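You operate a simulated robot arm through the tools that you are given. There is no shell and no other tool. Be economical: measure what you need, move in short steps, check, and stop when the job is done.

You are at the controls of a simulated two-armed robot. One attempt, no reset.

TASK
Hold the strip feeder on the shaker bench steady with one hand and flip the feed slide the other way with the other.

It is judged by the outcome, as a careful person would: the job done as asked, and still so three seconds after it is handed in. It fails if anything else is knocked over, pushed out of place, dropped, spilled or broken.

THE ROBOT
Two 7-joint arms with two-finger parallel grippers on one trunk, on a base that drives. Base frame: it is fixed to the floor where the robot stands at the start and does not move with it; the origin is under the middle of the robot, x ahead of it, y to its left, z up; the surface under the hand at the start is at about z = 0.88. Lengths are in m, angles in degrees, forces in N, time in s.
The left shoulder is at the start at [0.06, 0.189, 1.253], the right one opposite. With the tool pointing down near the work surface each hand reaches from about 0.1 to 0.64 m from the robot's upright axis, wherever it stands, measured 20 degrees to its own side. Places, roughly: feed slide [0.6, 0.2, 0.9]. Payload 3.43 kg a hand.
The TCP of each hand is the grasp point between the finger pads, 0.03 m short of the fingertips. In the tool frame z runs along the fingers and y along their closing line. Largest opening 0.094 m; finger width 0.028, thickness 0.01; the body of the gripper, 0.05 by 0.096 m, starts 0.055 m behind the TCP.
Orientation is told as [roll, pitch, yaw] about the base's x, y, z axes, in that order, counted from this pose: with the fingers straight down and closing along the base's y, the tool's x points along the base's -x, its y along +y and its z along -z.

THE INTERFACE
- The arms move only by the tool move_arm. It takes "left_steps", "right_steps" or both (then of equal length, played together; a hand with none holds still); each is a list of rows, each a list of 7 numbers: the finger opening in cm, from 0 to 9.4, then the shift along the base's x, y, z in cm, then the turn, a rotation vector about the base's x, y, z in degrees. In form: [[gripper, dx, dy, dz, ax, ay, az], ...]. A call has 1 to 10 rows; each row shifts and turns the commanded pose from where the row before left it. Each row takes 0.2 s and may step no farther than 0.05 m and 8.6 degrees from the row before; otherwise, or with a gripper value out of range, the whole call is refused. Where a pose cannot be reached the arm comes as near as it can. A force on the tool above 40 N (or 10 N above the force at the start of the call, whichever is more), or a blocked arm, ends the call early, and 0.2 s more pass. The fingers move at their own pace (about 0.153 m/s each) and stop on an object; they squeeze with about 40 N. The grip force told is the motor's: it shows also when the fingers shut on nothing. Time passes only in rows, and 0.2 s behind the last, so rows that do not move let the fingers close. The reply holds the time, the measured pose of the TCP, the force on the tool along the base axes, the opening and the grip force, in the units named above and with some noise, with the torque about the TCP (base axes, N m) and any sound that the robot's microphone picked up, and new pictures: "pictures" is both (left out), scene, wrist or none (wrist: the cameras of the hands that moved).
- Cameras (640 x 400 px; columns grow to the right, rows downward): "scene" is now at [0.0065, 0.0107, 1.8128]; the picture's right is [0.03, -1.00, 0.00], its down [-0.82, -0.02, -0.57] and it looks along [0.57, 0.02, -0.82] (base axes); focal length 256 px, centre (320, 200). "left" rides on the left gripper at [0.076, -0.014, -0.103] in its tool frame; the picture's right is [0.18, 0.98, 0.00], its down [-0.75, 0.14, -0.64] and it looks along [-0.63, 0.12, 0.77] (tool axes); focal length 243 px, centre (320, 200). "right" rides on the right gripper at [0.076, 0.014, -0.103] in its tool frame; the picture's right is [-0.18, 0.98, 0.00], its down [-0.75, -0.14, -0.64] and it looks along [-0.63, -0.12, 0.77] (tool axes); focal length 243 px, centre (320, 200). There is no depth. A picture from a camera that has moved, and an enlarged one, comes with that camera's place and axes in the base frame and with its lens. The place of the scene camera against the robot may be out by one fixed shift of up to 0.025 m in any direction.
- move_column(by): slides the trunk up (or, below 0, down) by that many m; the arms and the scene camera ride with it, the base frame stays. It gives what a move gives, with no picture.
- roll_base(legs): drives the robot by 1 to 6 legs, each [ahead, left, turn to the left] in m, m and degrees, along the robot's own axes; the way and the turn of a leg run together, so that a leg with both is an arc; at most 1.5 m and 180 degrees a leg. The arms and the cameras ride along, it lands a little off, and it stops where it bumps. It gives what a move gives, and a new picture of the scene camera.
- head_to(pan, tilt): turns the head with the scene camera to pan (to the left, within 86 degrees either way) and tilt (down, from -29 to 69), counted from straight ahead of the robot. It gives what a move gives, and a new picture of the scene camera.
- close_up(camera, box): a new picture of the part [left, top, right, bottom] of that camera's present view, enlarged. No time passes.
- close_job(): hands the job in; it is judged then, once.

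Work in short steps. Places have to be worked out from the pictures, the camera data and where the tool is seen: move nearer, look again, correct. Check each grasp and each placing, and mend what went wrong. You have 120 turns and 260 pictures in all, those below and enlarged ones among them. Open the grippers and draw the arms clear of the work before you hand the job in, unless the task says otherwise; then end with one line.

The tools are called after "Emit:" by a JSON object that holds its "api" and its "payload". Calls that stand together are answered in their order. move_arm: Moves the arms, as the interface text tells. Its arguments: {"type":"object","properties":{"left_steps":{"type":"array","items":{"type":"array","items":{"type":"number"}}},"right_steps":{"type":"array","items":{"type":"array","items":{"type":"number"}}},"pictures":{"type":"string","enum":["both","scene","wrist","none"]}},"required":[]} The other tools are called the same way: move_column (by) slides the trunk up or down; roll_base (legs) drives the base; head_to (pan, tilt) turns the head that bears the scene camera; close_up (camera, box) takes an enlarged picture of a part of a camera's view; close_job () hands the job in.

At the start:

```text
clock: 0.0
left_tool_pos: [0.3425, 0.2305, 1.2374]
left_tcp_rot: [0.0, 0.1, 0.0]
left_force: [-0.3, 0.9, -0.2]
left_moment: [-0.02, 0.01, 0.03]
left_grip_width: 0.094
left_gripper_force: 0.1
right_tool_pos: [0.3439, -0.0519, 1.2806]
right_tcp_rot: [0.0, -0.1, -0.1]
right_force: [0.3, 0.5, 0.5]
right_moment: [0.0, 0.04, -0.01]
right_grip_width: 0.0942
right_gripper_force: 0.0
trunk travel left (down, up): [-0.925, 0.065]
robot x, y, heading: [0.0019, 0.0013, -0.2]
head pan, tilt: [1.6, 54.9]
```

scene: 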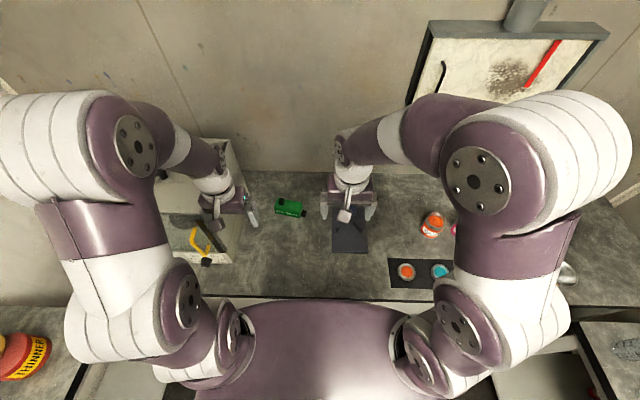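
right: 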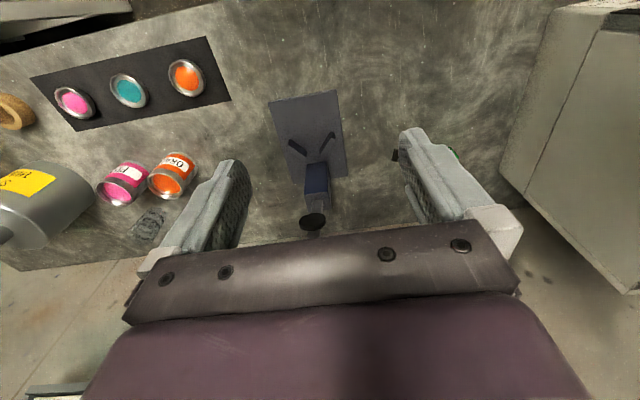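
left: 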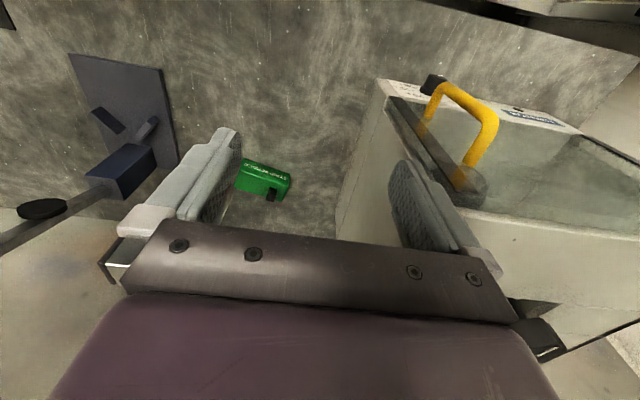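

The green block at scene (290,207) projects to about [0.6, 0.16, 0.9], so it is likely the strip feeder. I'll look closer.

Emit:
{"api": "close_up", "payload": {"camera": "scene", "box": [250, 180, 330, 230]}}

Emit:
{"api": "close_up", "payload": {"camera": "left", "box": [200, 130, 328, 210]}}

Emit:
{"api": "close_up", "payload": {"camera": "left", "box": [340, 50, 640, 240]}}

```text
8.00 times, centred on (290, 205) of scene
camera zoom: at [0.0065, 0.0107, 1.8128], right [0.03, -1.0, 0.0], down [-0.82, -0.02, -0.57], along [0.57, 0.02, -0.82], focal length 2046 px, centre (560, 160)
```

zoom: 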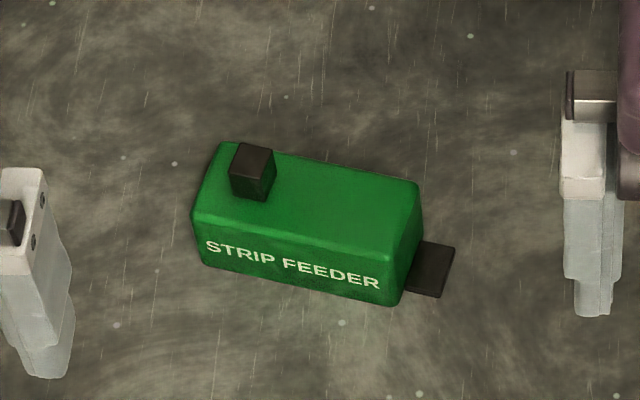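

```text
5.00 times, centred on (264, 170) of left
camera zoom: at [0.2662, 0.216, 1.3408], right [-0.18, 0.98, 0.0], down [0.75, 0.14, 0.64], along [0.63, 0.12, -0.77], focal length 1213 px, centre (600, 350)
```

zoom: 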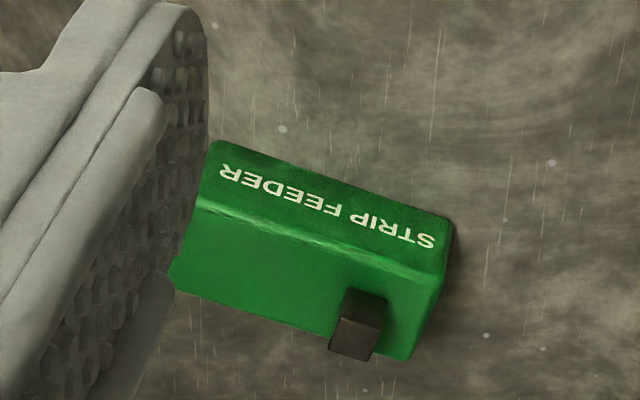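

```text
2.11 times, centred on (490, 145) of left
camera zoom: at [0.2662, 0.216, 1.3408], right [-0.18, 0.98, 0.0], down [0.75, 0.14, 0.64], along [0.63, 0.12, -0.77], focal length 511 px, centre (-38, 316)
```

zoom: 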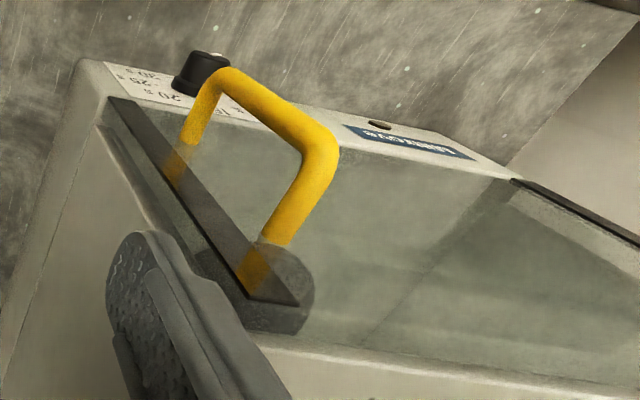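

The feeder is a green box about 11×4.7×4.5 cm, centred near (0.594, 0.151). Its long axis runs roughly along y, turned about 11°. The black knob on top is near the left end, at about (0.600, 0.177, 0.94). The right hand will clamp the right end, tilted, and the left will push the knob to the right. First I turn both hands while they are high up.

Emit:
{"api": "move_arm", "payload": {"right_steps": [[9.4, 1, 0, 0, 0, 0, -8.5], [9.4, 1, 0, 0, 0, 0, -8.5], [9.4, 1, 0, 0, 0, 0, -8.5], [9.4, 1, 0, 0, 0, 0, -8.5], [9.4, 1, 0, 0, 0, 0, -8.5], [9.4, 1, 0, 0, 0, 0, -8.5], [9.4, 1, 0, 0, 0, 0, -8.5], [9.4, 1, 0, 0, 0, 0, -8.5], [9.4, 1, 0, 0, 0, 0, -8.5], [9.4, 1, 0, 0, 0, 0, -8.5]], "left_steps": [[0, 1, 0.5, 0, 0, 0, 8], [0, 1, 0.5, 0, 0, 0, 8], [0, 1, 0.5, 0, 0, 0, 8], [0, 1, 0.5, 0, 0, 0, 8], [0, 1, 0.5, 0, 0, 0, 8], [0, 1, 0.5, 0, 0, 0, 8], [0, 1, 0.5, 0, 0, 0, 8], [0, 1, 0.5, 0, 0, 0, 8], [0, 1, 0.5, 0, 0, 0, 8], [0, 1, 0.5, 0, 0, 0, 7]], "pictures": "both"}}

```text
clock: 2.2
left_tool_pos: [0.4425, 0.2809, 1.2372]
left_tcp_rot: [0.1, 0.1, 79.1]
left_force: [0.6, 0.5, 0.5]
left_moment: [0.03, 0.01, -0.01]
left_grip_width: 0.0001
left_gripper_force: 33.2
right_tool_pos: [0.4457, -0.0531, 1.2808]
right_tcp_rot: [-0.2, 0.0, -85.2]
right_force: [0.7, 0.2, -0.4]
right_moment: [0.02, 0.0, -0.02]
right_grip_width: 0.094
right_gripper_force: 0.0
trunk travel left (down, up): [-0.925, 0.065]
robot x, y, heading: [0.0009, -0.003, 0.0]
head pan, tilt: [1.6, 54.9]
camera scene: at [0.0079, 0.011, 1.8128], right [0.03, -1.0, 0.0], down [-0.82, -0.02, -0.57], along [0.57, 0.02, -0.82], focal length 256 px, centre (320, 200)
camera right: at [0.4559, 0.0258, 1.3834], right [0.99, -0.1, 0.0], down [-0.08, -0.76, 0.64], along [-0.07, -0.64, -0.77], focal length 243 px, centre (320, 200)
camera left: at [0.4429, 0.2031, 1.3403], right [-1.0, 0.0, 0.0], down [0.0, 0.77, 0.64], along [0.0, 0.64, -0.77], focal length 243 px, centre (320, 200)
```

scene: 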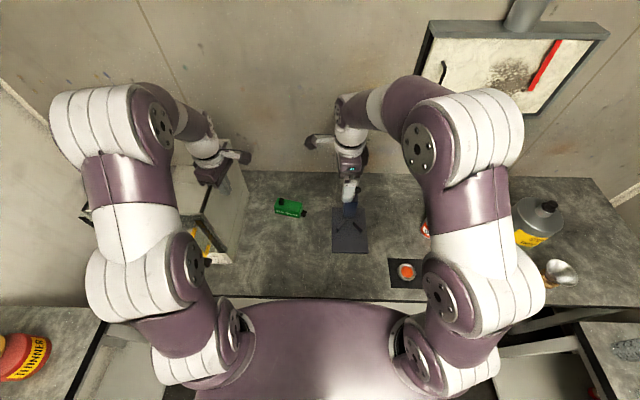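
right: 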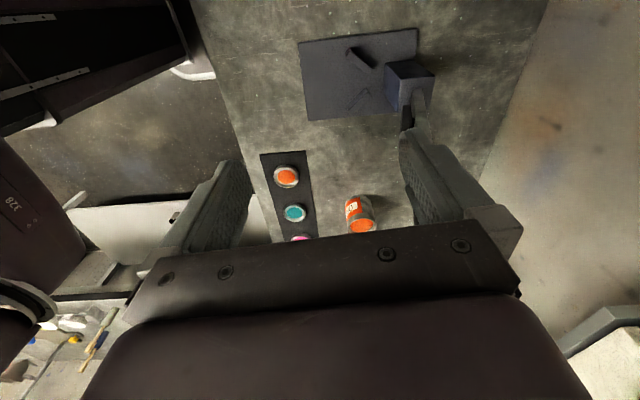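
left: 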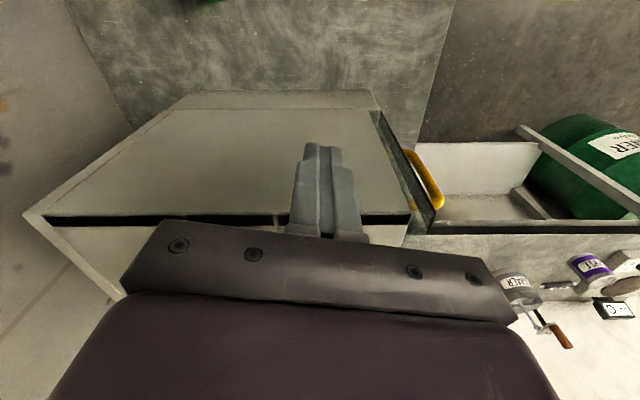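

There is a tall lever stand at about (0.55, −0.1, up to 1.09) and a cabinet wall near y≈0.35. The cameras also stick out of the hands on the tool +x side. Both hands should therefore stay near vertical with their cameras outward, so I reverse the turns: left to yaw −101, right to +79.

Emit:
{"api": "move_arm", "payload": {"left_steps": [[0, 0, 0, 0, 0, 0, -8.5], [0, 0, 0, 0, 0, 0, -8.5], [0, 0, 0, 0, 0, 0, -8.5], [0, 0, 0, 0, 0, 0, -8.5], [0, 0, 0, 0, 0, 0, -8.5], [0, 0, 0, 0, 0, 0, -8.5], [0, 0, 0, 0, 0, 0, -8.5], [0, 0, 0, 0, 0, 0, -8.5], [0, 0, 0, 0, 0, 0, -8.5], [0, 0, 0, 0, 0, 0, -8.5]], "right_steps": [[9.4, 0, 0, 0, 0, 0, 8.5], [9.4, 0, 0, 0, 0, 0, 8.5], [9.4, 0, 0, 0, 0, 0, 8.5], [9.4, 0, 0, 0, 0, 0, 8.5], [9.4, 0, 0, 0, 0, 0, 8.5], [9.4, 0, 0, 0, 0, 0, 8.5], [9.4, 0, 0, 0, 0, 0, 8.5], [9.4, 0, 0, 0, 0, 0, 8.5], [9.4, 0, 0, 0, 0, 0, 8.5], [9.4, 0, 0, 0, 0, 0, 8.5]], "pictures": "none"}}

Emit:
{"api": "move_arm", "payload": {"left_steps": [[0, 0, 0, 0, 0, 0, -8.5], [0, 0, 0, 0, 0, 0, -8.5], [0, 0, 0, 0, 0, 0, -8.5], [0, 0, 0, 0, 0, 0, -8.5], [0, 0, 0, 0, 0, 0, -8.5], [0, 0, 0, 0, 0, 0, -8.5], [0, 0, 0, 0, 0, 0, -8.5], [0, 0, 0, 0, 0, 0, -8.5], [0, 0, 0, 0, 0, 0, -8.5], [0, 0, 0, 0, 0, 0, -8.5]], "right_steps": [[9.4, 0, 0, 0, 0, 0, 8.5], [9.4, 0, 0, 0, 0, 0, 8.5], [9.4, 0, 0, 0, 0, 0, 8.5], [9.4, 0, 0, 0, 0, 0, 8.5], [9.4, 0, 0, 0, 0, 0, 8.5], [9.4, 0, 0, 0, 0, 0, 8.5], [9.4, 0, 0, 0, 0, 0, 8.5], [9.4, 0, 0, 0, 0, 0, 8.5], [9.4, 0, 0, 0, 0, 0, 8.5], [9.4, 0, 0, 0, 0, 0, 2.5]], "pictures": "both"}}

```text
clock: 4.4
left_tool_pos: [0.4435, 0.2798, 1.2375]
left_tcp_rot: [0.0, 0.0, -6.1]
left_force: [-0.1, 0.1, -0.3]
left_moment: [0.03, 0.02, 0.01]
left_grip_width: 0.0
left_gripper_force: 32.5
right_tool_pos: [0.4448, -0.0515, 1.2806]
right_tcp_rot: [0.1, -0.1, 0.2]
right_force: [-0.2, 0.1, 0.6]
right_moment: [0.02, 0.01, 0.01]
right_grip_width: 0.0941
right_gripper_force: 0.0
trunk travel left (down, up): [-0.925, 0.065]
robot x, y, heading: [0.0011, 0.0016, 0.1]
head pan, tilt: [1.6, 54.9]
```

```text
clock: 6.6
left_tool_pos: [0.4441, 0.2807, 1.2374]
left_tcp_rot: [0.0, -0.1, -91.1]
left_force: [0.7, 0.5, 0.0]
left_moment: [-0.02, -0.03, -0.01]
left_grip_width: 0.0001
left_gripper_force: 33.0
right_tool_pos: [0.4456, -0.0512, 1.2808]
right_tcp_rot: [0.0, 0.0, 79.1]
right_force: [-1.6, -0.8, 1.1]
right_moment: [-0.01, -0.02, -0.01]
right_grip_width: 0.094
right_gripper_force: 0.1
trunk travel left (down, up): [-0.925, 0.065]
robot x, y, heading: [0.0017, -0.0005, 0.3]
head pan, tilt: [1.6, 54.9]
camera scene: at [0.0066, 0.0107, 1.8128], right [0.03, -1.0, 0.0], down [-0.82, -0.02, -0.57], along [0.57, 0.02, -0.82], focal length 256 px, centre (320, 200)
camera right: at [0.4184, -0.1233, 1.3838], right [-0.93, 0.37, 0.0], down [0.28, 0.71, 0.64], along [0.23, 0.6, -0.77], focal length 243 px, centre (320, 200)
camera left: at [0.4296, 0.3568, 1.3409], right [0.99, 0.16, 0.0], down [0.13, -0.76, 0.64], along [0.11, -0.63, -0.77], focal length 243 px, centre (320, 200)
```

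scene: 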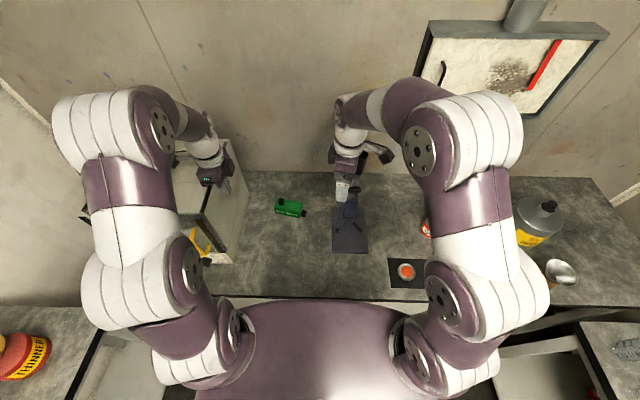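
right: 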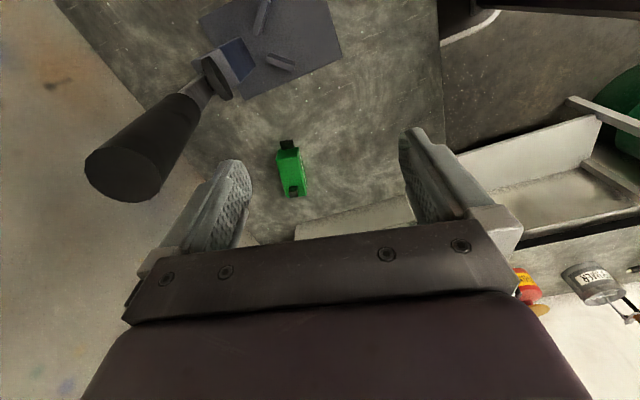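
left: 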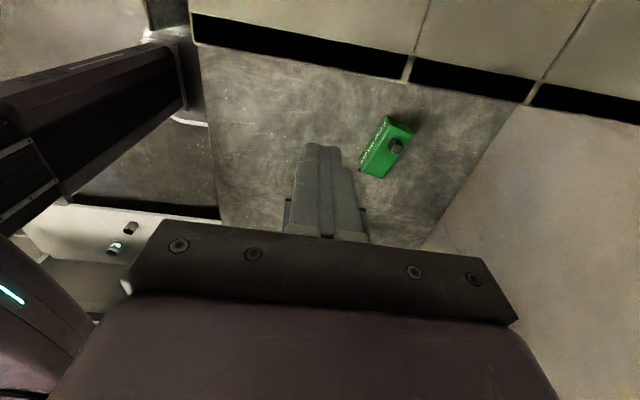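

Both wrist cameras see the feeder. The lever handle is a cylinder about 4 cm thick at roughly (0.55, −0.095), reaching up to z≈1.28. To bring the right forearm in away from it, I'll shift the base left. First I move the left hand off the cabinet side and finish its yaw.

Emit:
{"api": "move_arm", "payload": {"left_steps": [[0, 0, -3, 0, 0, 0, -5], [0, 0, -3, 0, 0, 0, -5], [0, 0, -3, 0, 0, 0, 0], [0, 0, -3, 0, 0, 0, 0]], "pictures": "none"}}

Emit:
{"api": "roll_base", "payload": {"legs": [[0, 0.12, 0]]}}

```text
clock: 7.6
left_tool_pos: [0.443, 0.1583, 1.2373]
left_tcp_rot: [0.0, 0.1, -100.9]
left_force: [0.6, -0.4, -0.3]
left_moment: [0.04, 0.0, 0.02]
left_grip_width: 0.0
left_gripper_force: 33.2
right_tool_pos: [0.4463, -0.0526, 1.2803]
right_tcp_rot: [0.0, -0.1, 79.1]
right_force: [0.2, -0.1, -0.8]
right_moment: [0.02, -0.01, 0.02]
right_grip_width: 0.094
right_gripper_force: 0.0
trunk travel left (down, up): [-0.925, 0.065]
robot x, y, heading: [0.0013, -0.0002, -0.3]
head pan, tilt: [1.6, 54.9]
```

```text
clock: 8.8
left_tool_pos: [0.442, 0.2786, 1.2366]
left_tcp_rot: [0.0, 0.1, -100.9]
left_force: [-0.1, 0.5, 0.6]
left_moment: [0.0, -0.03, -0.06]
left_grip_width: 0.0
left_gripper_force: 33.5
right_tool_pos: [0.4451, 0.0666, 1.2807]
right_tcp_rot: [0.0, -0.2, 79.0]
right_force: [-0.3, 0.4, 0.4]
right_moment: [0.03, 0.01, -0.04]
right_grip_width: 0.0945
right_gripper_force: 0.0
trunk travel left (down, up): [-0.925, 0.065]
robot x, y, heading: [-0.0002, 0.1223, -0.0]
head pan, tilt: [1.6, 54.9]
camera scene: at [0.0064, 0.1285, 1.8128], right [0.03, -1.0, 0.0], down [-0.82, -0.02, -0.57], along [0.57, 0.02, -0.82], focal length 256 px, centre (320, 200)
```

scene: 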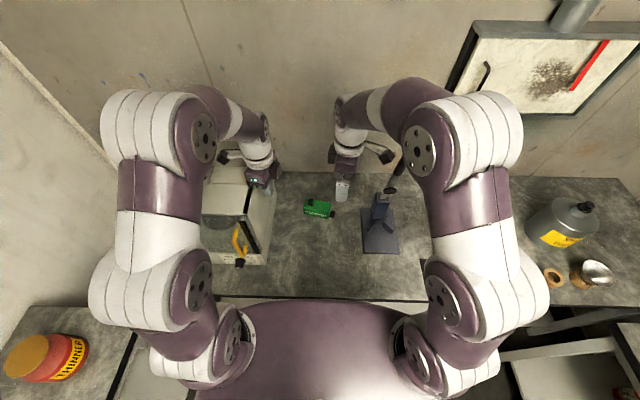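

The base landed well. Next I check the lever stand's geometry and the clearances before lowering.

Emit:
{"api": "close_up", "payload": {"camera": "scene", "box": [220, 130, 440, 268]}}

Emit:
{"api": "close_up", "payload": {"camera": "right", "box": [0, 0, 640, 400]}}

```text
2.90 times, centred on (330, 199) of scene
camera zoom: at [0.0064, 0.1285, 1.8128], right [0.03, -1.0, 0.0], down [-0.82, -0.02, -0.57], along [0.57, 0.02, -0.82], focal length 741 px, centre (291, 203)
```

zoom: 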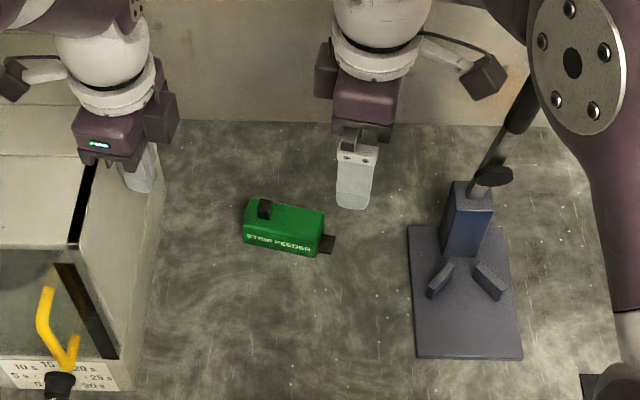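

```text
1.00 times, centred on (320, 200) of right (not enlarged: the box is as wide or as high as the picture)
camera zoom: at [0.4182, -0.0045, 1.3836], right [-0.93, 0.37, 0.0], down [0.28, 0.71, 0.64], along [0.24, 0.6, -0.77], focal length 243 px, centre (320, 200)
```

zoom: 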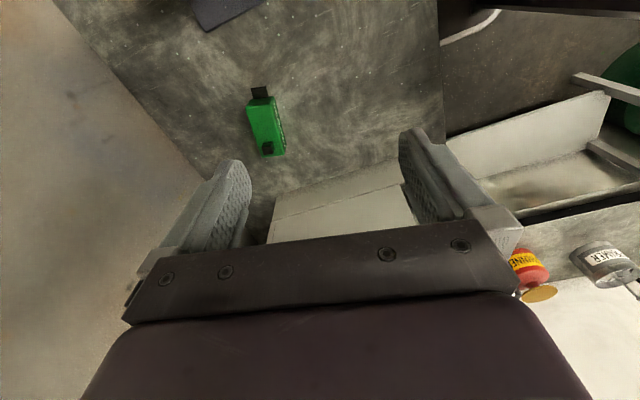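

The scene is clear around the feeder, with the stand's handle to its right. I bring the open right hand above the feeder's right end with a 15° tilt, and stop at z≈1.10 to check.

Emit:
{"api": "move_arm", "payload": {"right_steps": [[9.4, 1.75, 0.45, -1, 1.84, -0.36, 0], [9.4, 1.75, 0.45, -2, 1.84, -0.36, 0], [9.4, 1.75, 0.45, -2, 1.84, -0.36, 0], [9.4, 1.75, 0.45, -2, 1.84, -0.36, 0], [9.4, 1.75, 0.45, -2, 1.84, -0.36, 0], [9.4, 1.75, 0.45, -3, 1.84, -0.36, 0], [9.4, 1.75, 0.45, -3, 1.84, -0.36, 0], [9.4, 1.75, 0.45, -3, 1.84, -0.36, 0]]}}

```text
clock: 10.6
left_tool_pos: [0.4432, 0.2803, 1.2362]
left_tcp_rot: [-0.1, 0.0, -101.0]
left_force: [0.3, -0.1, 0.3]
left_moment: [-0.02, 0.0, -0.02]
left_grip_width: 0.0001
left_gripper_force: 32.6
right_tool_pos: [0.5862, 0.1052, 1.0996]
right_tcp_rot: [-0.1, -15.0, 79.0]
right_force: [-0.3, -0.1, -0.3]
right_moment: [-0.03, -0.04, -0.02]
right_grip_width: 0.0941
right_gripper_force: 0.0
trunk travel left (down, up): [-0.925, 0.065]
robot x, y, heading: [0.0021, 0.1226, -0.1]
head pan, tilt: [1.6, 54.9]
camera scene: at [0.0083, 0.1309, 1.8129], right [0.03, -1.0, 0.0], down [-0.82, -0.02, -0.57], along [0.57, 0.02, -0.82], focal length 256 px, centre (320, 200)
camera right: at [0.5547, 0.0099, 1.1793], right [-0.93, 0.36, 0.05], down [0.25, 0.52, 0.82], along [0.27, 0.77, -0.58], focal length 243 px, centre (320, 200)
```

scene: 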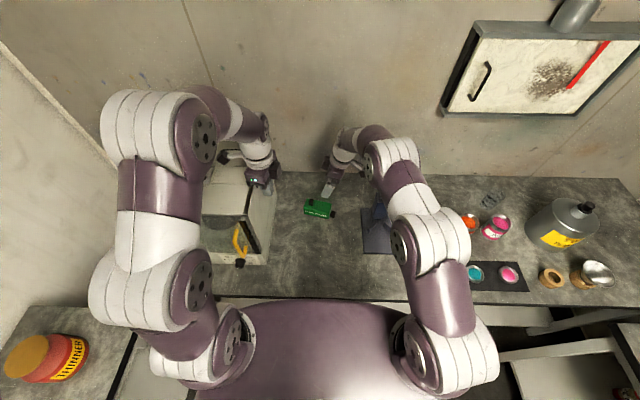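
right: 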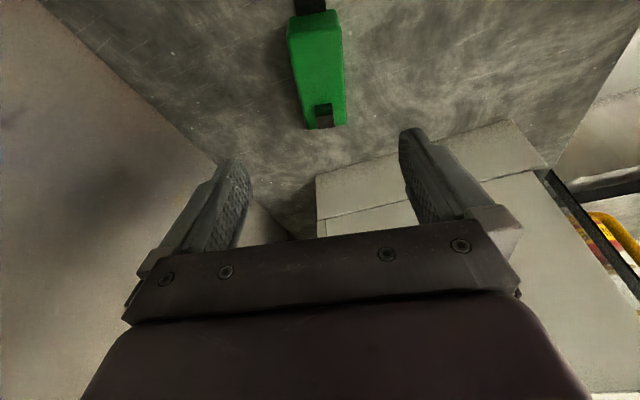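

I need to see how close the right elbow is to the stand's handle before lowering further.

Emit:
{"api": "close_up", "payload": {"camera": "scene", "box": [310, 110, 450, 260]}}

Emit:
{"api": "close_up", "payload": {"camera": "left", "box": [0, 0, 640, 400]}}

```text
2.67 times, centred on (380, 185) of scene
camera zoom: at [0.0083, 0.1309, 1.8129], right [0.03, -1.0, 0.0], down [-0.82, -0.02, -0.57], along [0.57, 0.02, -0.82], focal length 682 px, centre (160, 240)
```

zoom: 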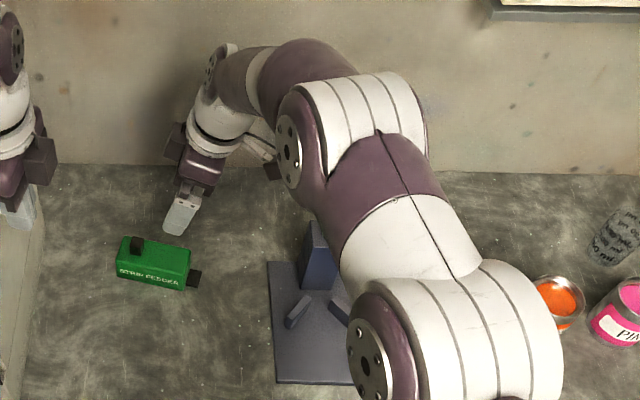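

```text
1.00 times, centred on (320, 200) of left (not enlarged: the box is as wide or as high as the picture)
camera zoom: at [0.4436, 0.3585, 1.3403], right [1.0, -0.01, 0.0], down [0.0, -0.77, 0.64], along [0.0, -0.64, -0.77], focal length 243 px, centre (320, 200)
```

zoom: 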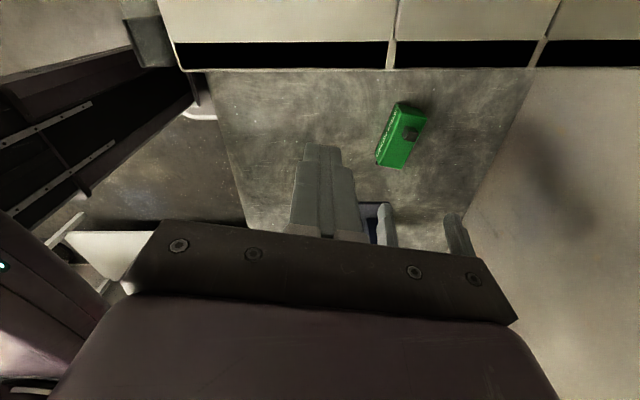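

The right elbow is only a few cm from the stand's handle (about (0.55, −0.095), top z≈1.28), and lowering would risk touching it. I raise the trunk, reduce the right hand's tilt, pull the left hand inward, then shift the base 7 cm further left.

Emit:
{"api": "move_column", "payload": {"by": 0.06}}

Emit:
{"api": "move_arm", "payload": {"left_steps": [[0, 0, -2, 0, 0, 0, 0], [0, 0, -2, 0, 0, 0, 0], [0, 0, -2, 0, 0, 0, 0]], "right_steps": [[9.4, 0, 0, 0, -4.9, 0.95, 0], [9.4, 0, 0, 0, -4.9, 0.95, 0], [9.4, 0, 0, 0, 0, 0, 0]], "pictures": "none"}}

Emit:
{"api": "roll_base", "payload": {"legs": [[0, 0.07, 0]]}}

```text
clock: 11.6
left_tool_pos: [0.4429, 0.2802, 1.2976]
left_tcp_rot: [0.0, 0.0, -101.0]
left_force: [0.6, 0.4, 0.3]
left_moment: [0.0, 0.04, 0.02]
left_grip_width: 0.0001
left_gripper_force: 33.4
right_tool_pos: [0.585, 0.1057, 1.1602]
right_tcp_rot: [0.0, -14.9, 79.1]
right_force: [0.3, 1.3, -0.3]
right_moment: [0.0, -0.01, -0.02]
right_grip_width: 0.094
right_gripper_force: 0.1
trunk travel left (down, up): [-0.985, 0.005]
robot x, y, heading: [-0.0033, 0.1185, 0.1]
head pan, tilt: [1.6, 54.9]
```

```text
clock: 12.4
left_tool_pos: [0.4431, 0.2199, 1.2976]
left_tcp_rot: [0.1, 0.0, -100.9]
left_force: [0.0, 0.4, 0.7]
left_moment: [-0.01, -0.01, 0.03]
left_grip_width: 0.0
left_gripper_force: 33.1
right_tool_pos: [0.5844, 0.1055, 1.1612]
right_tcp_rot: [0.0, -5.0, 79.0]
right_force: [-0.1, -0.7, 0.1]
right_moment: [-0.02, 0.0, 0.0]
right_grip_width: 0.0941
right_gripper_force: 0.1
trunk travel left (down, up): [-0.985, 0.005]
robot x, y, heading: [-0.0002, 0.1207, 0.1]
head pan, tilt: [1.6, 54.9]
```

```text
clock: 13.4
left_tool_pos: [0.4421, 0.2822, 1.2986]
left_tcp_rot: [-0.2, 0.5, -100.9]
left_force: [-0.4, -0.4, 0.3]
left_moment: [0.09, 0.01, 0.04]
left_grip_width: 0.0
left_gripper_force: 33.3
right_tool_pos: [0.5852, 0.1666, 1.1604]
right_tcp_rot: [0.1, -5.4, 79.0]
right_force: [0.7, -0.1, 0.0]
right_moment: [0.08, -0.02, 0.0]
right_grip_width: 0.094
right_gripper_force: 0.1
trunk travel left (down, up): [-0.985, 0.005]
robot x, y, heading: [-0.0025, 0.1879, 0.1]
head pan, tilt: [1.6, 54.9]
camera scene: at [0.0064, 0.1893, 1.8728], right [0.03, -1.0, -0.01], down [-0.82, -0.02, -0.57], along [0.57, 0.02, -0.82], focal length 256 px, centre (320, 200)
```

scene: 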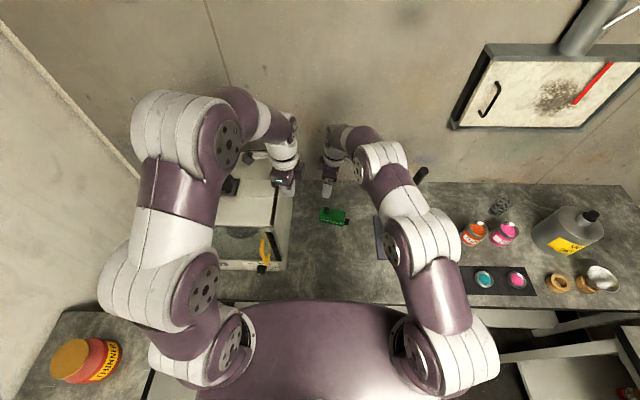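

The handle is now visible clear of the right arm at (422,173). I bring the right hand back over the feeder's right end at z≈1.06 and check.

Emit:
{"api": "move_arm", "payload": {"right_steps": [[9.4, 0, -1.5, 0, 0, 0, 0], [9.4, 0, -1.6, -2, 0, 0, 0], [9.4, 0, -1.6, -2, 0, 0, 0], [9.4, 0, -1.6, -3, 0, 0, 0], [9.4, 0, 0, -3, 0, 0, 0]]}}

Emit:
{"api": "close_up", "payload": {"camera": "scene", "box": [280, 110, 450, 260]}}

```text
clock: 14.7
left_tool_pos: [0.4426, 0.2875, 1.298]
left_tcp_rot: [0.0, 0.1, -101.0]
left_force: [0.4, -0.5, 0.1]
left_moment: [0.0, 0.03, 0.02]
left_grip_width: 0.0
left_gripper_force: 33.2
right_tool_pos: [0.5843, 0.1092, 1.0608]
right_tcp_rot: [0.0, -5.1, 78.9]
right_force: [-0.5, -0.3, -0.2]
right_moment: [0.01, -0.01, 0.03]
right_grip_width: 0.0942
right_gripper_force: 0.0
trunk travel left (down, up): [-0.985, 0.005]
robot x, y, heading: [-0.0006, 0.189, 0.1]
head pan, tilt: [1.6, 54.9]
camera scene: at [0.0075, 0.198, 1.8729], right [0.03, -1.0, 0.0], down [-0.82, -0.02, -0.57], along [0.57, 0.02, -0.82], focal length 256 px, centre (320, 200)
camera right: at [0.5567, 0.0296, 1.1565], right [-0.93, 0.37, 0.02], down [0.27, 0.65, 0.71], along [0.25, 0.66, -0.71], focal length 243 px, centre (320, 200)
```

scene: 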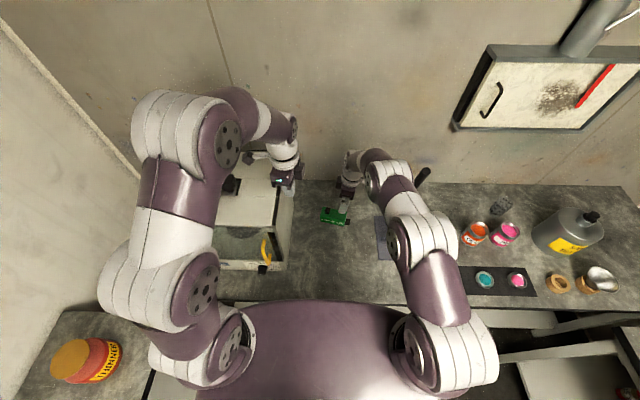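
right: 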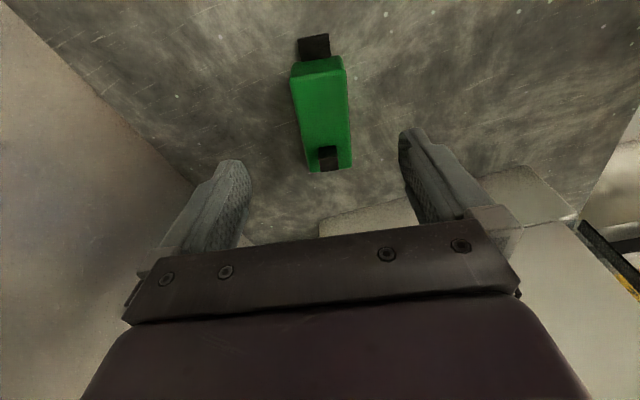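

```text
2.67 times, centred on (365, 185) of scene
camera zoom: at [0.0075, 0.198, 1.8729], right [0.03, -1.0, 0.0], down [-0.82, -0.02, -0.57], along [0.57, 0.02, -0.82], focal length 682 px, centre (200, 240)
```

zoom: 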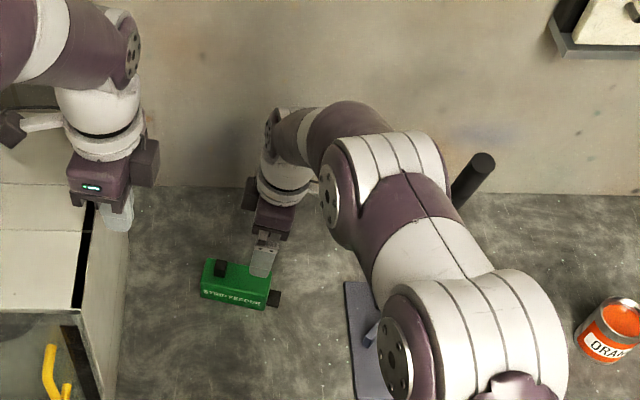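

The gap between the right elbow and the handle is still slim, and the cabinet top looks to be only about z≈1.08. There is room, so I shift the base another 6 cm left.

Emit:
{"api": "roll_base", "payload": {"legs": [[0, 0.065, 0]]}}

Emit:
{"api": "move_arm", "payload": {"right_steps": [[9.4, 0, -1.7, 0, 0, 0, 0], [9.4, 0, -1.7, 0, 0, 0, 0], [9.4, 0, -1.7, 0, 0, 0, 0], [9.4, 0, -1.7, -1, 0, 0, 0], [9.4, 0, 0, -2, 0, 0, 0]]}}

Emit:
{"api": "close_up", "payload": {"camera": "scene", "box": [280, 110, 450, 260]}}

```text
clock: 15.6
left_tool_pos: [0.4425, 0.3452, 1.2983]
left_tcp_rot: [0.0, 0.4, -101.0]
left_force: [0.2, -0.3, -0.2]
left_moment: [0.04, 0.0, 0.0]
left_grip_width: 0.0002
left_gripper_force: 33.2
right_tool_pos: [0.5844, 0.1685, 1.0605]
right_tcp_rot: [0.2, -5.4, 78.9]
right_force: [-0.6, -1.7, 0.1]
right_moment: [0.08, 0.0, 0.0]
right_grip_width: 0.0938
right_gripper_force: 0.0
trunk travel left (down, up): [-0.985, 0.005]
robot x, y, heading: [0.002, 0.2551, -0.2]
head pan, tilt: [1.6, 54.9]
camera scene: at [0.0062, 0.2534, 1.8728], right [0.03, -1.0, -0.01], down [-0.82, -0.02, -0.57], along [0.57, 0.02, -0.82], focal length 256 px, centre (320, 200)
```

scene: 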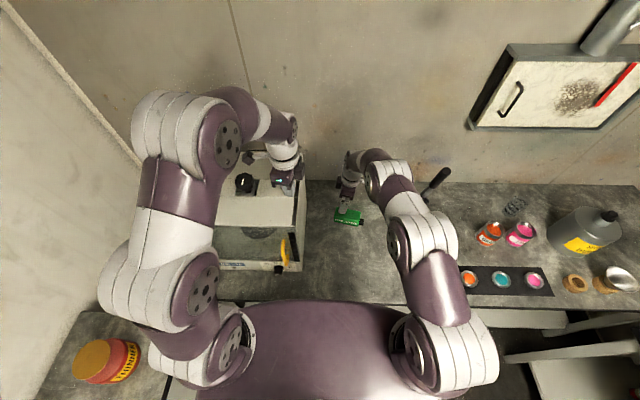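

```text
clock: 16.8
left_tool_pos: [0.4439, 0.3523, 1.2978]
left_tcp_rot: [0.0, 0.2, -101.1]
left_force: [-1.0, 0.9, -0.6]
left_moment: [0.0, 0.01, -0.01]
left_grip_width: 0.0001
left_gripper_force: 33.2
right_tool_pos: [0.5855, 0.1056, 1.0314]
right_tcp_rot: [0.0, -5.1, 78.8]
right_force: [0.2, -0.2, 0.6]
right_moment: [0.01, -0.01, 0.03]
right_grip_width: 0.0941
right_gripper_force: 0.0
trunk travel left (down, up): [-0.985, 0.005]
robot x, y, heading: [-0.0041, 0.2582, 0.2]
head pan, tilt: [1.6, 54.9]
camera scene: at [0.0071, 0.262, 1.8729], right [0.03, -1.0, 0.0], down [-0.82, -0.02, -0.57], along [0.57, 0.02, -0.82], focal length 256 px, centre (320, 200)
camera right: at [0.5564, 0.0257, 1.1268], right [-0.93, 0.37, 0.02], down [0.27, 0.65, 0.71], along [0.25, 0.66, -0.71], focal length 243 px, centre (320, 200)
```

scene: 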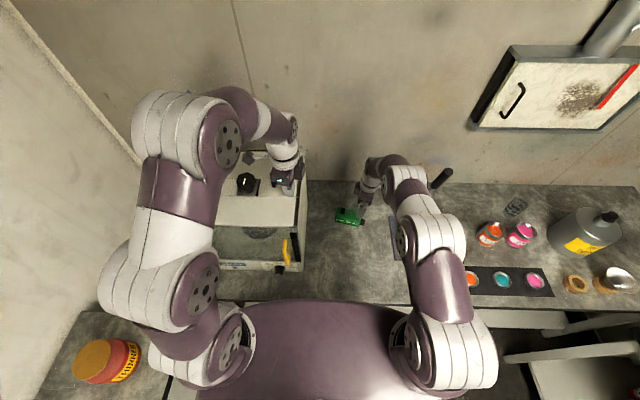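
right: 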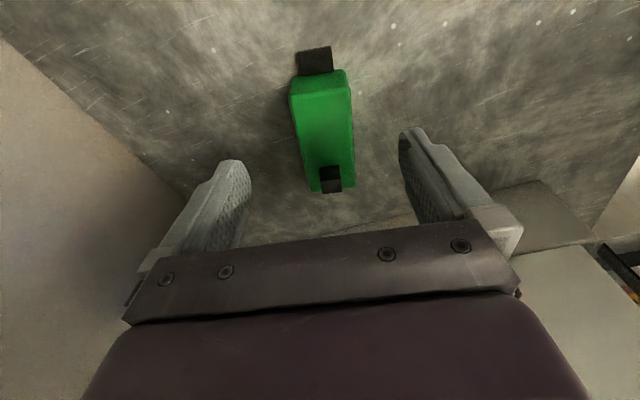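

```text
2.67 times, centred on (365, 185) of scene
camera zoom: at [0.0071, 0.262, 1.8729], right [0.03, -1.0, 0.0], down [-0.82, -0.02, -0.57], along [0.57, 0.02, -0.82], focal length 682 px, centre (200, 240)
```

zoom: 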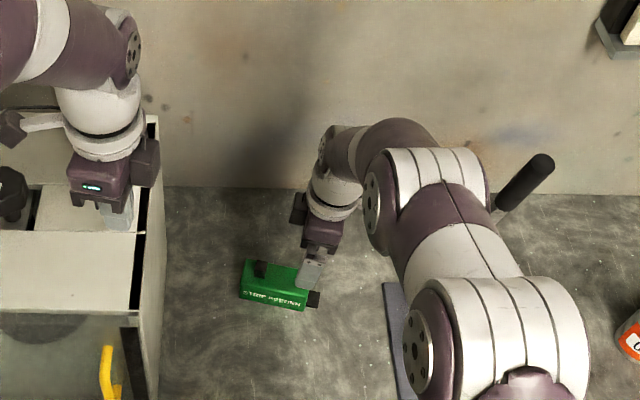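

Clearance is better now, and the fingers straddle the box end symmetrically. I lower in part and check.

Emit:
{"api": "move_arm", "payload": {"right_steps": [[9.4, 0, 0, -2, 0, 0, 0], [9.4, 0, 0, -2, 0, 0, 0], [9.4, 0, 0, -2, 0, 0, 0]], "pictures": "wrist"}}

Emit:
{"api": "close_up", "payload": {"camera": "scene", "box": [310, 120, 470, 250]}}

```text
clock: 17.6
left_tool_pos: [0.4428, 0.3532, 1.2972]
left_tcp_rot: [-0.1, 0.0, -101.1]
left_force: [0.1, -0.6, -1.1]
left_moment: [0.03, -0.01, 0.02]
left_grip_width: 0.0
left_gripper_force: 33.0
right_tool_pos: [0.5851, 0.1072, 0.9712]
right_tcp_rot: [-0.2, -5.1, 78.9]
right_force: [-0.3, -0.5, -1.2]
right_moment: [-0.01, -0.01, -0.01]
right_grip_width: 0.0942
right_gripper_force: 0.0
trunk travel left (down, up): [-0.985, 0.005]
robot x, y, heading: [0.0029, 0.2542, 0.3]
head pan, tilt: [1.6, 54.9]
camera right: at [0.5562, 0.0266, 1.0672], right [-0.93, 0.37, 0.01], down [0.27, 0.65, 0.71], along [0.25, 0.66, -0.71], focal length 243 px, centre (320, 200)
```

right: 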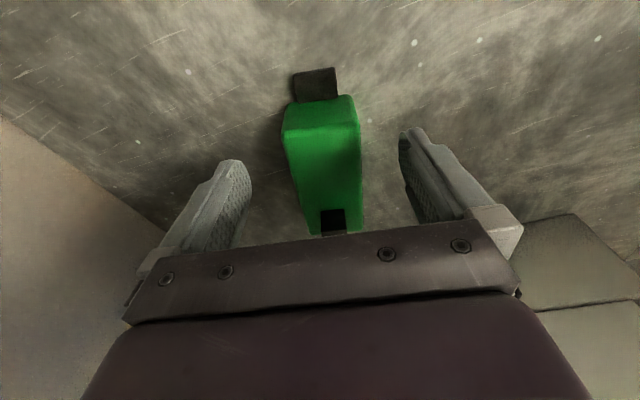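

```text
3.08 times, centred on (390, 185) of scene
camera zoom: at [0.0065, 0.265, 1.8729], right [0.03, -1.0, 0.0], down [-0.82, -0.02, -0.57], along [0.57, 0.02, -0.82], focal length 787 px, centre (105, 246)
```

zoom: 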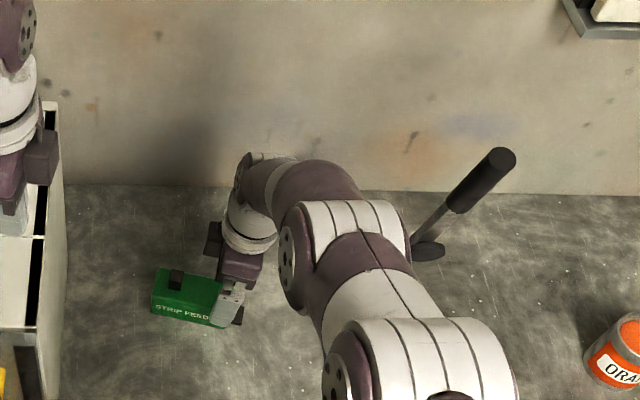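

Clearance is good. I finish lowering to TCP z≈0.92 around the right end.

Emit:
{"api": "move_arm", "payload": {"right_steps": [[9.4, 0, -0.3, -2, 0, 0, 0], [9.4, 0, 0, -1.6, 0, 0, 0], [9.4, 0, 0, -1.5, 0, 0, 0]], "pictures": "wrist"}}

Emit:
{"api": "close_up", "payload": {"camera": "scene", "box": [310, 120, 470, 250]}}

```text
clock: 18.4
left_tool_pos: [0.4419, 0.3529, 1.2979]
left_tcp_rot: [0.0, 0.0, -100.9]
left_force: [-0.4, -0.1, -0.4]
left_moment: [-0.03, 0.0, 0.01]
left_grip_width: 0.0002
left_gripper_force: 33.0
right_tool_pos: [0.5824, 0.1035, 0.9215]
right_tcp_rot: [0.0, -4.9, 79.0]
right_force: [0.7, 0.1, -0.3]
right_moment: [-0.01, 0.02, 0.0]
right_grip_width: 0.094
right_gripper_force: 0.1
trunk travel left (down, up): [-0.985, 0.005]
robot x, y, heading: [0.004, 0.2545, -0.1]
head pan, tilt: [1.6, 54.9]
camera right: at [0.5531, 0.0236, 1.0179], right [-0.93, 0.37, 0.02], down [0.27, 0.65, 0.71], along [0.25, 0.66, -0.71], focal length 243 px, centre (320, 200)
```

right: 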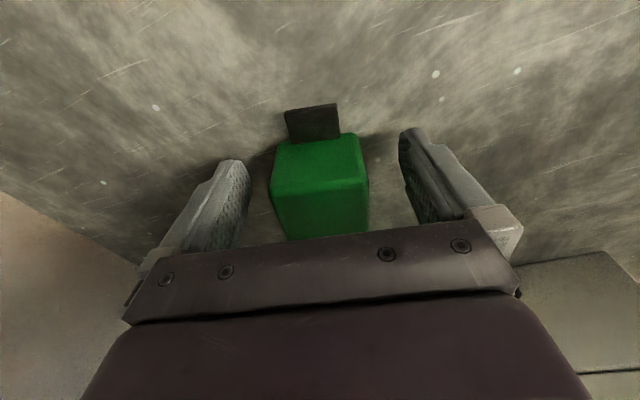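

```text
3.08 times, centred on (390, 185) of scene
camera zoom: at [0.0059, 0.2646, 1.8729], right [0.03, -1.0, 0.0], down [-0.82, -0.02, -0.57], along [0.57, 0.02, -0.82], focal length 787 px, centre (105, 246)
```

zoom: 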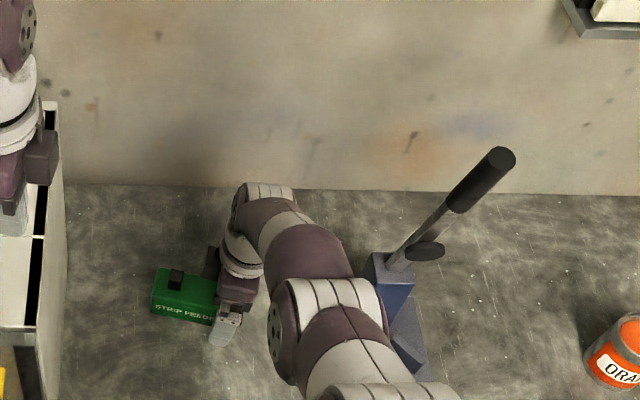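

The box end is centred between the fingers, but they overlap it by only about 1.5 cm. I move 0.8 cm further on and close.

Emit:
{"api": "move_arm", "payload": {"right_steps": [[9.4, 0.25, 0.8, 0, 0, 0, 0], [6, 0, 0, 0, 0, 0, 0], [4, 0, 0, 0, 0, 0, 0], [3, 0, 0, 0, 0, 0, 0], [3, 0, 0, 0, 0, 0, 0]], "pictures": "both"}}

Emit:
{"api": "close_up", "payload": {"camera": "scene", "box": [310, 160, 410, 240]}}

```text
clock: 19.6
left_tool_pos: [0.442, 0.3534, 1.2982]
left_tcp_rot: [0.0, -0.1, -101.1]
left_force: [-0.8, 0.4, 0.5]
left_moment: [-0.01, -0.03, 0.0]
left_grip_width: 0.0
left_gripper_force: 32.8
right_tool_pos: [0.5817, 0.1123, 0.9227]
right_tcp_rot: [0.0, -5.0, 78.9]
right_force: [0.3, 0.0, 0.3]
right_moment: [0.06, -0.05, -0.09]
right_grip_width: 0.056
right_gripper_force: 39.9
right hand out of reach, approached as far as the arm can: row 1
trunk travel left (down, up): [-0.985, 0.005]
robot x, y, heading: [-0.0008, 0.2557, -0.3]
head pan, tilt: [1.6, 54.9]
camera scene: at [0.0063, 0.2645, 1.8728], right [0.03, -1.0, 0.0], down [-0.82, -0.02, -0.57], along [0.57, 0.02, -0.82], focal length 256 px, centre (320, 200)
camera right: at [0.5528, 0.0314, 1.0191], right [-0.93, 0.37, 0.02], down [0.27, 0.65, 0.71], along [0.25, 0.66, -0.71], focal length 243 px, centre (320, 200)
```

scene: 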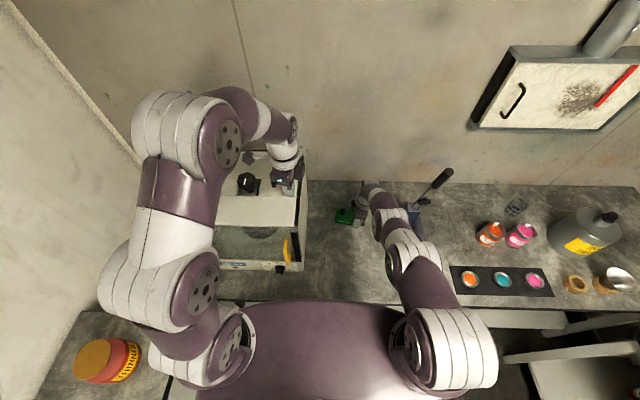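
right: 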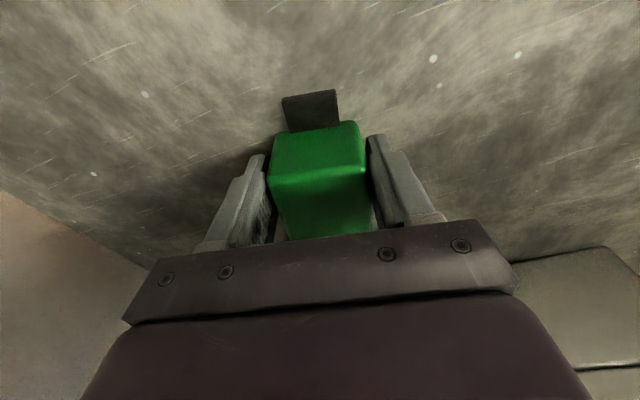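

```text
5.00 times, centred on (360, 200) of scene
camera zoom: at [0.0063, 0.2645, 1.8728], right [0.03, -1.0, 0.0], down [-0.82, -0.02, -0.57], along [0.57, 0.02, -0.82], focal length 1279 px, centre (120, 200)
```

zoom: 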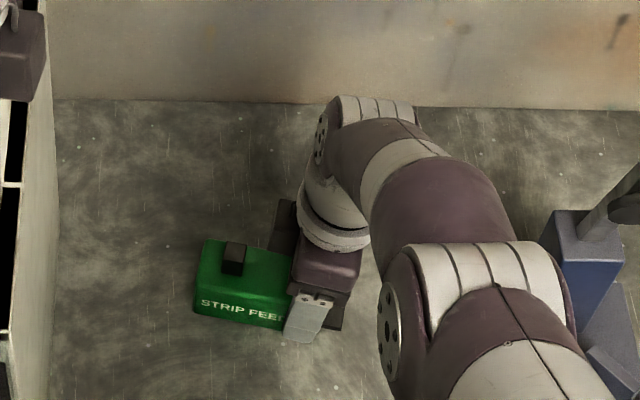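

The feeder is clamped firmly by the right hand (width 5.6 cm, 40 N). Now the left hand, fingers closed: I bring it over the spot left of the knob with yaw ≈ −80 and a 30° reach tilt, starting high.

Emit:
{"api": "move_arm", "payload": {"left_steps": [[0, 2.86, -2.72, 0, 0, 0, 7], [0, 2.86, -2.72, 0, 0, 0, 7], [0, 2.86, -2.72, 0, 0, 0, 7], [0, 2.86, -2.72, 0, 0, -6, 0], [0, 2.86, -2.72, 0, 0, -6, 0], [0, 0, 0, -3, 0, -6, 0], [0, 0, 0, -3, 0, -6, 0], [0, 0, 0, -3, 0, -6, 0], [0, 0, 0, -3, 0, 0, 0]]}}

```text
clock: 21.6
left_tool_pos: [0.5756, 0.2204, 1.1686]
left_tcp_rot: [29.7, -5.0, -81.4]
left_force: [0.4, -0.1, -0.4]
left_moment: [-0.01, -0.02, -0.01]
left_grip_width: 0.0
left_gripper_force: 32.9
left hand out of reach, approached as far as the arm can: row 3
right_tool_pos: [0.5819, 0.1115, 0.9232]
right_tcp_rot: [-0.1, -5.0, 78.9]
right_force: [-0.7, 0.5, 1.8]
right_moment: [0.09, -0.06, 0.01]
right_grip_width: 0.0561
right_gripper_force: 40.4
trunk travel left (down, up): [-0.985, 0.005]
robot x, y, heading: [0.0031, 0.256, 0.2]
head pan, tilt: [1.6, 54.9]
camera scene: at [0.0064, 0.2645, 1.8729], right [0.03, -1.0, 0.0], down [-0.82, -0.02, -0.57], along [0.57, 0.02, -0.82], focal length 256 px, centre (320, 200)
camera left: at [0.4993, 0.2935, 1.2435], right [0.81, 0.35, 0.47], down [-0.09, -0.72, 0.69], along [0.58, -0.6, -0.55], focal length 243 px, centre (320, 200)
```

scene: 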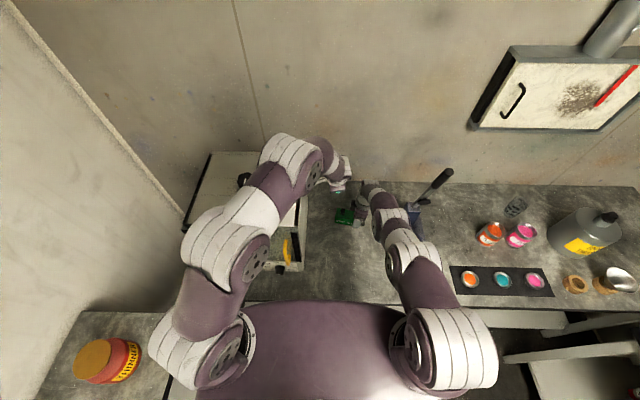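
left: 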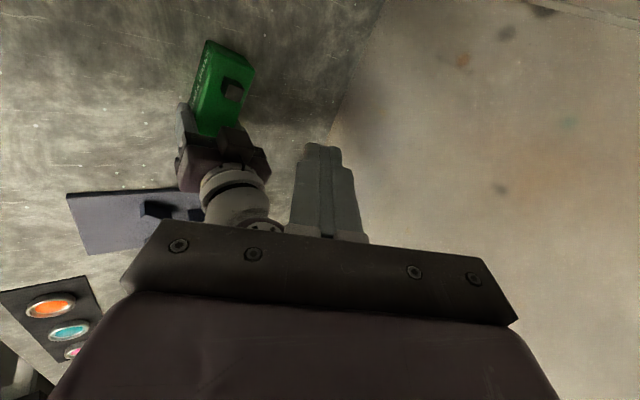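

The left hand is in place above. I zoom in on the knob to measure it.

Emit:
{"api": "close_up", "payload": {"camera": "left", "box": [160, 30, 288, 150]}}

Emit:
{"api": "close_up", "payload": {"camera": "scene", "box": [230, 130, 390, 260]}}

```text
3.33 times, centred on (224, 90) of left
camera zoom: at [0.4993, 0.2935, 1.2435], right [0.81, 0.35, 0.47], down [-0.09, -0.72, 0.69], along [0.58, -0.6, -0.55], focal length 809 px, centre (640, 567)
```

zoom: 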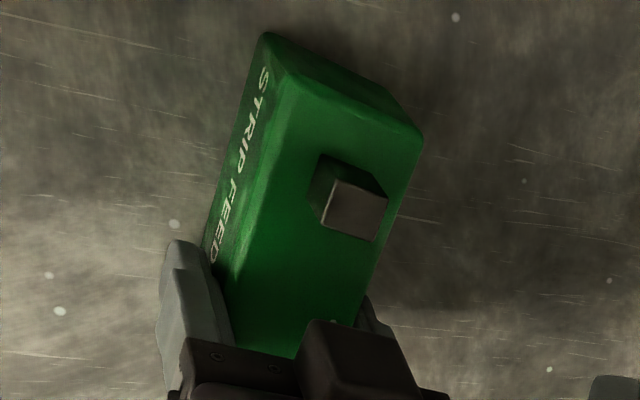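

```text
3.08 times, centred on (310, 195) of scene
camera zoom: at [0.0064, 0.2645, 1.8729], right [0.03, -1.0, 0.0], down [-0.82, -0.02, -0.57], along [0.57, 0.02, -0.82], focal length 787 px, centre (351, 215)
```

zoom: 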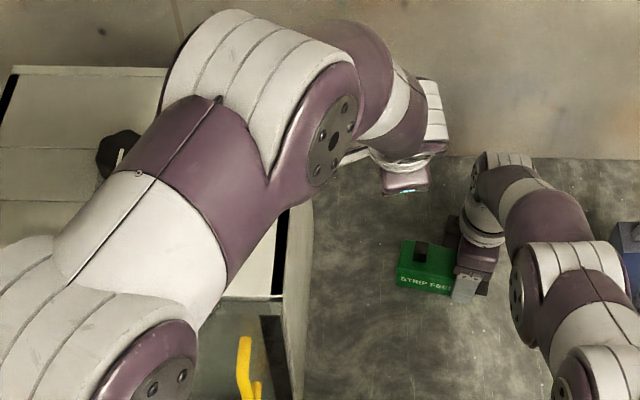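

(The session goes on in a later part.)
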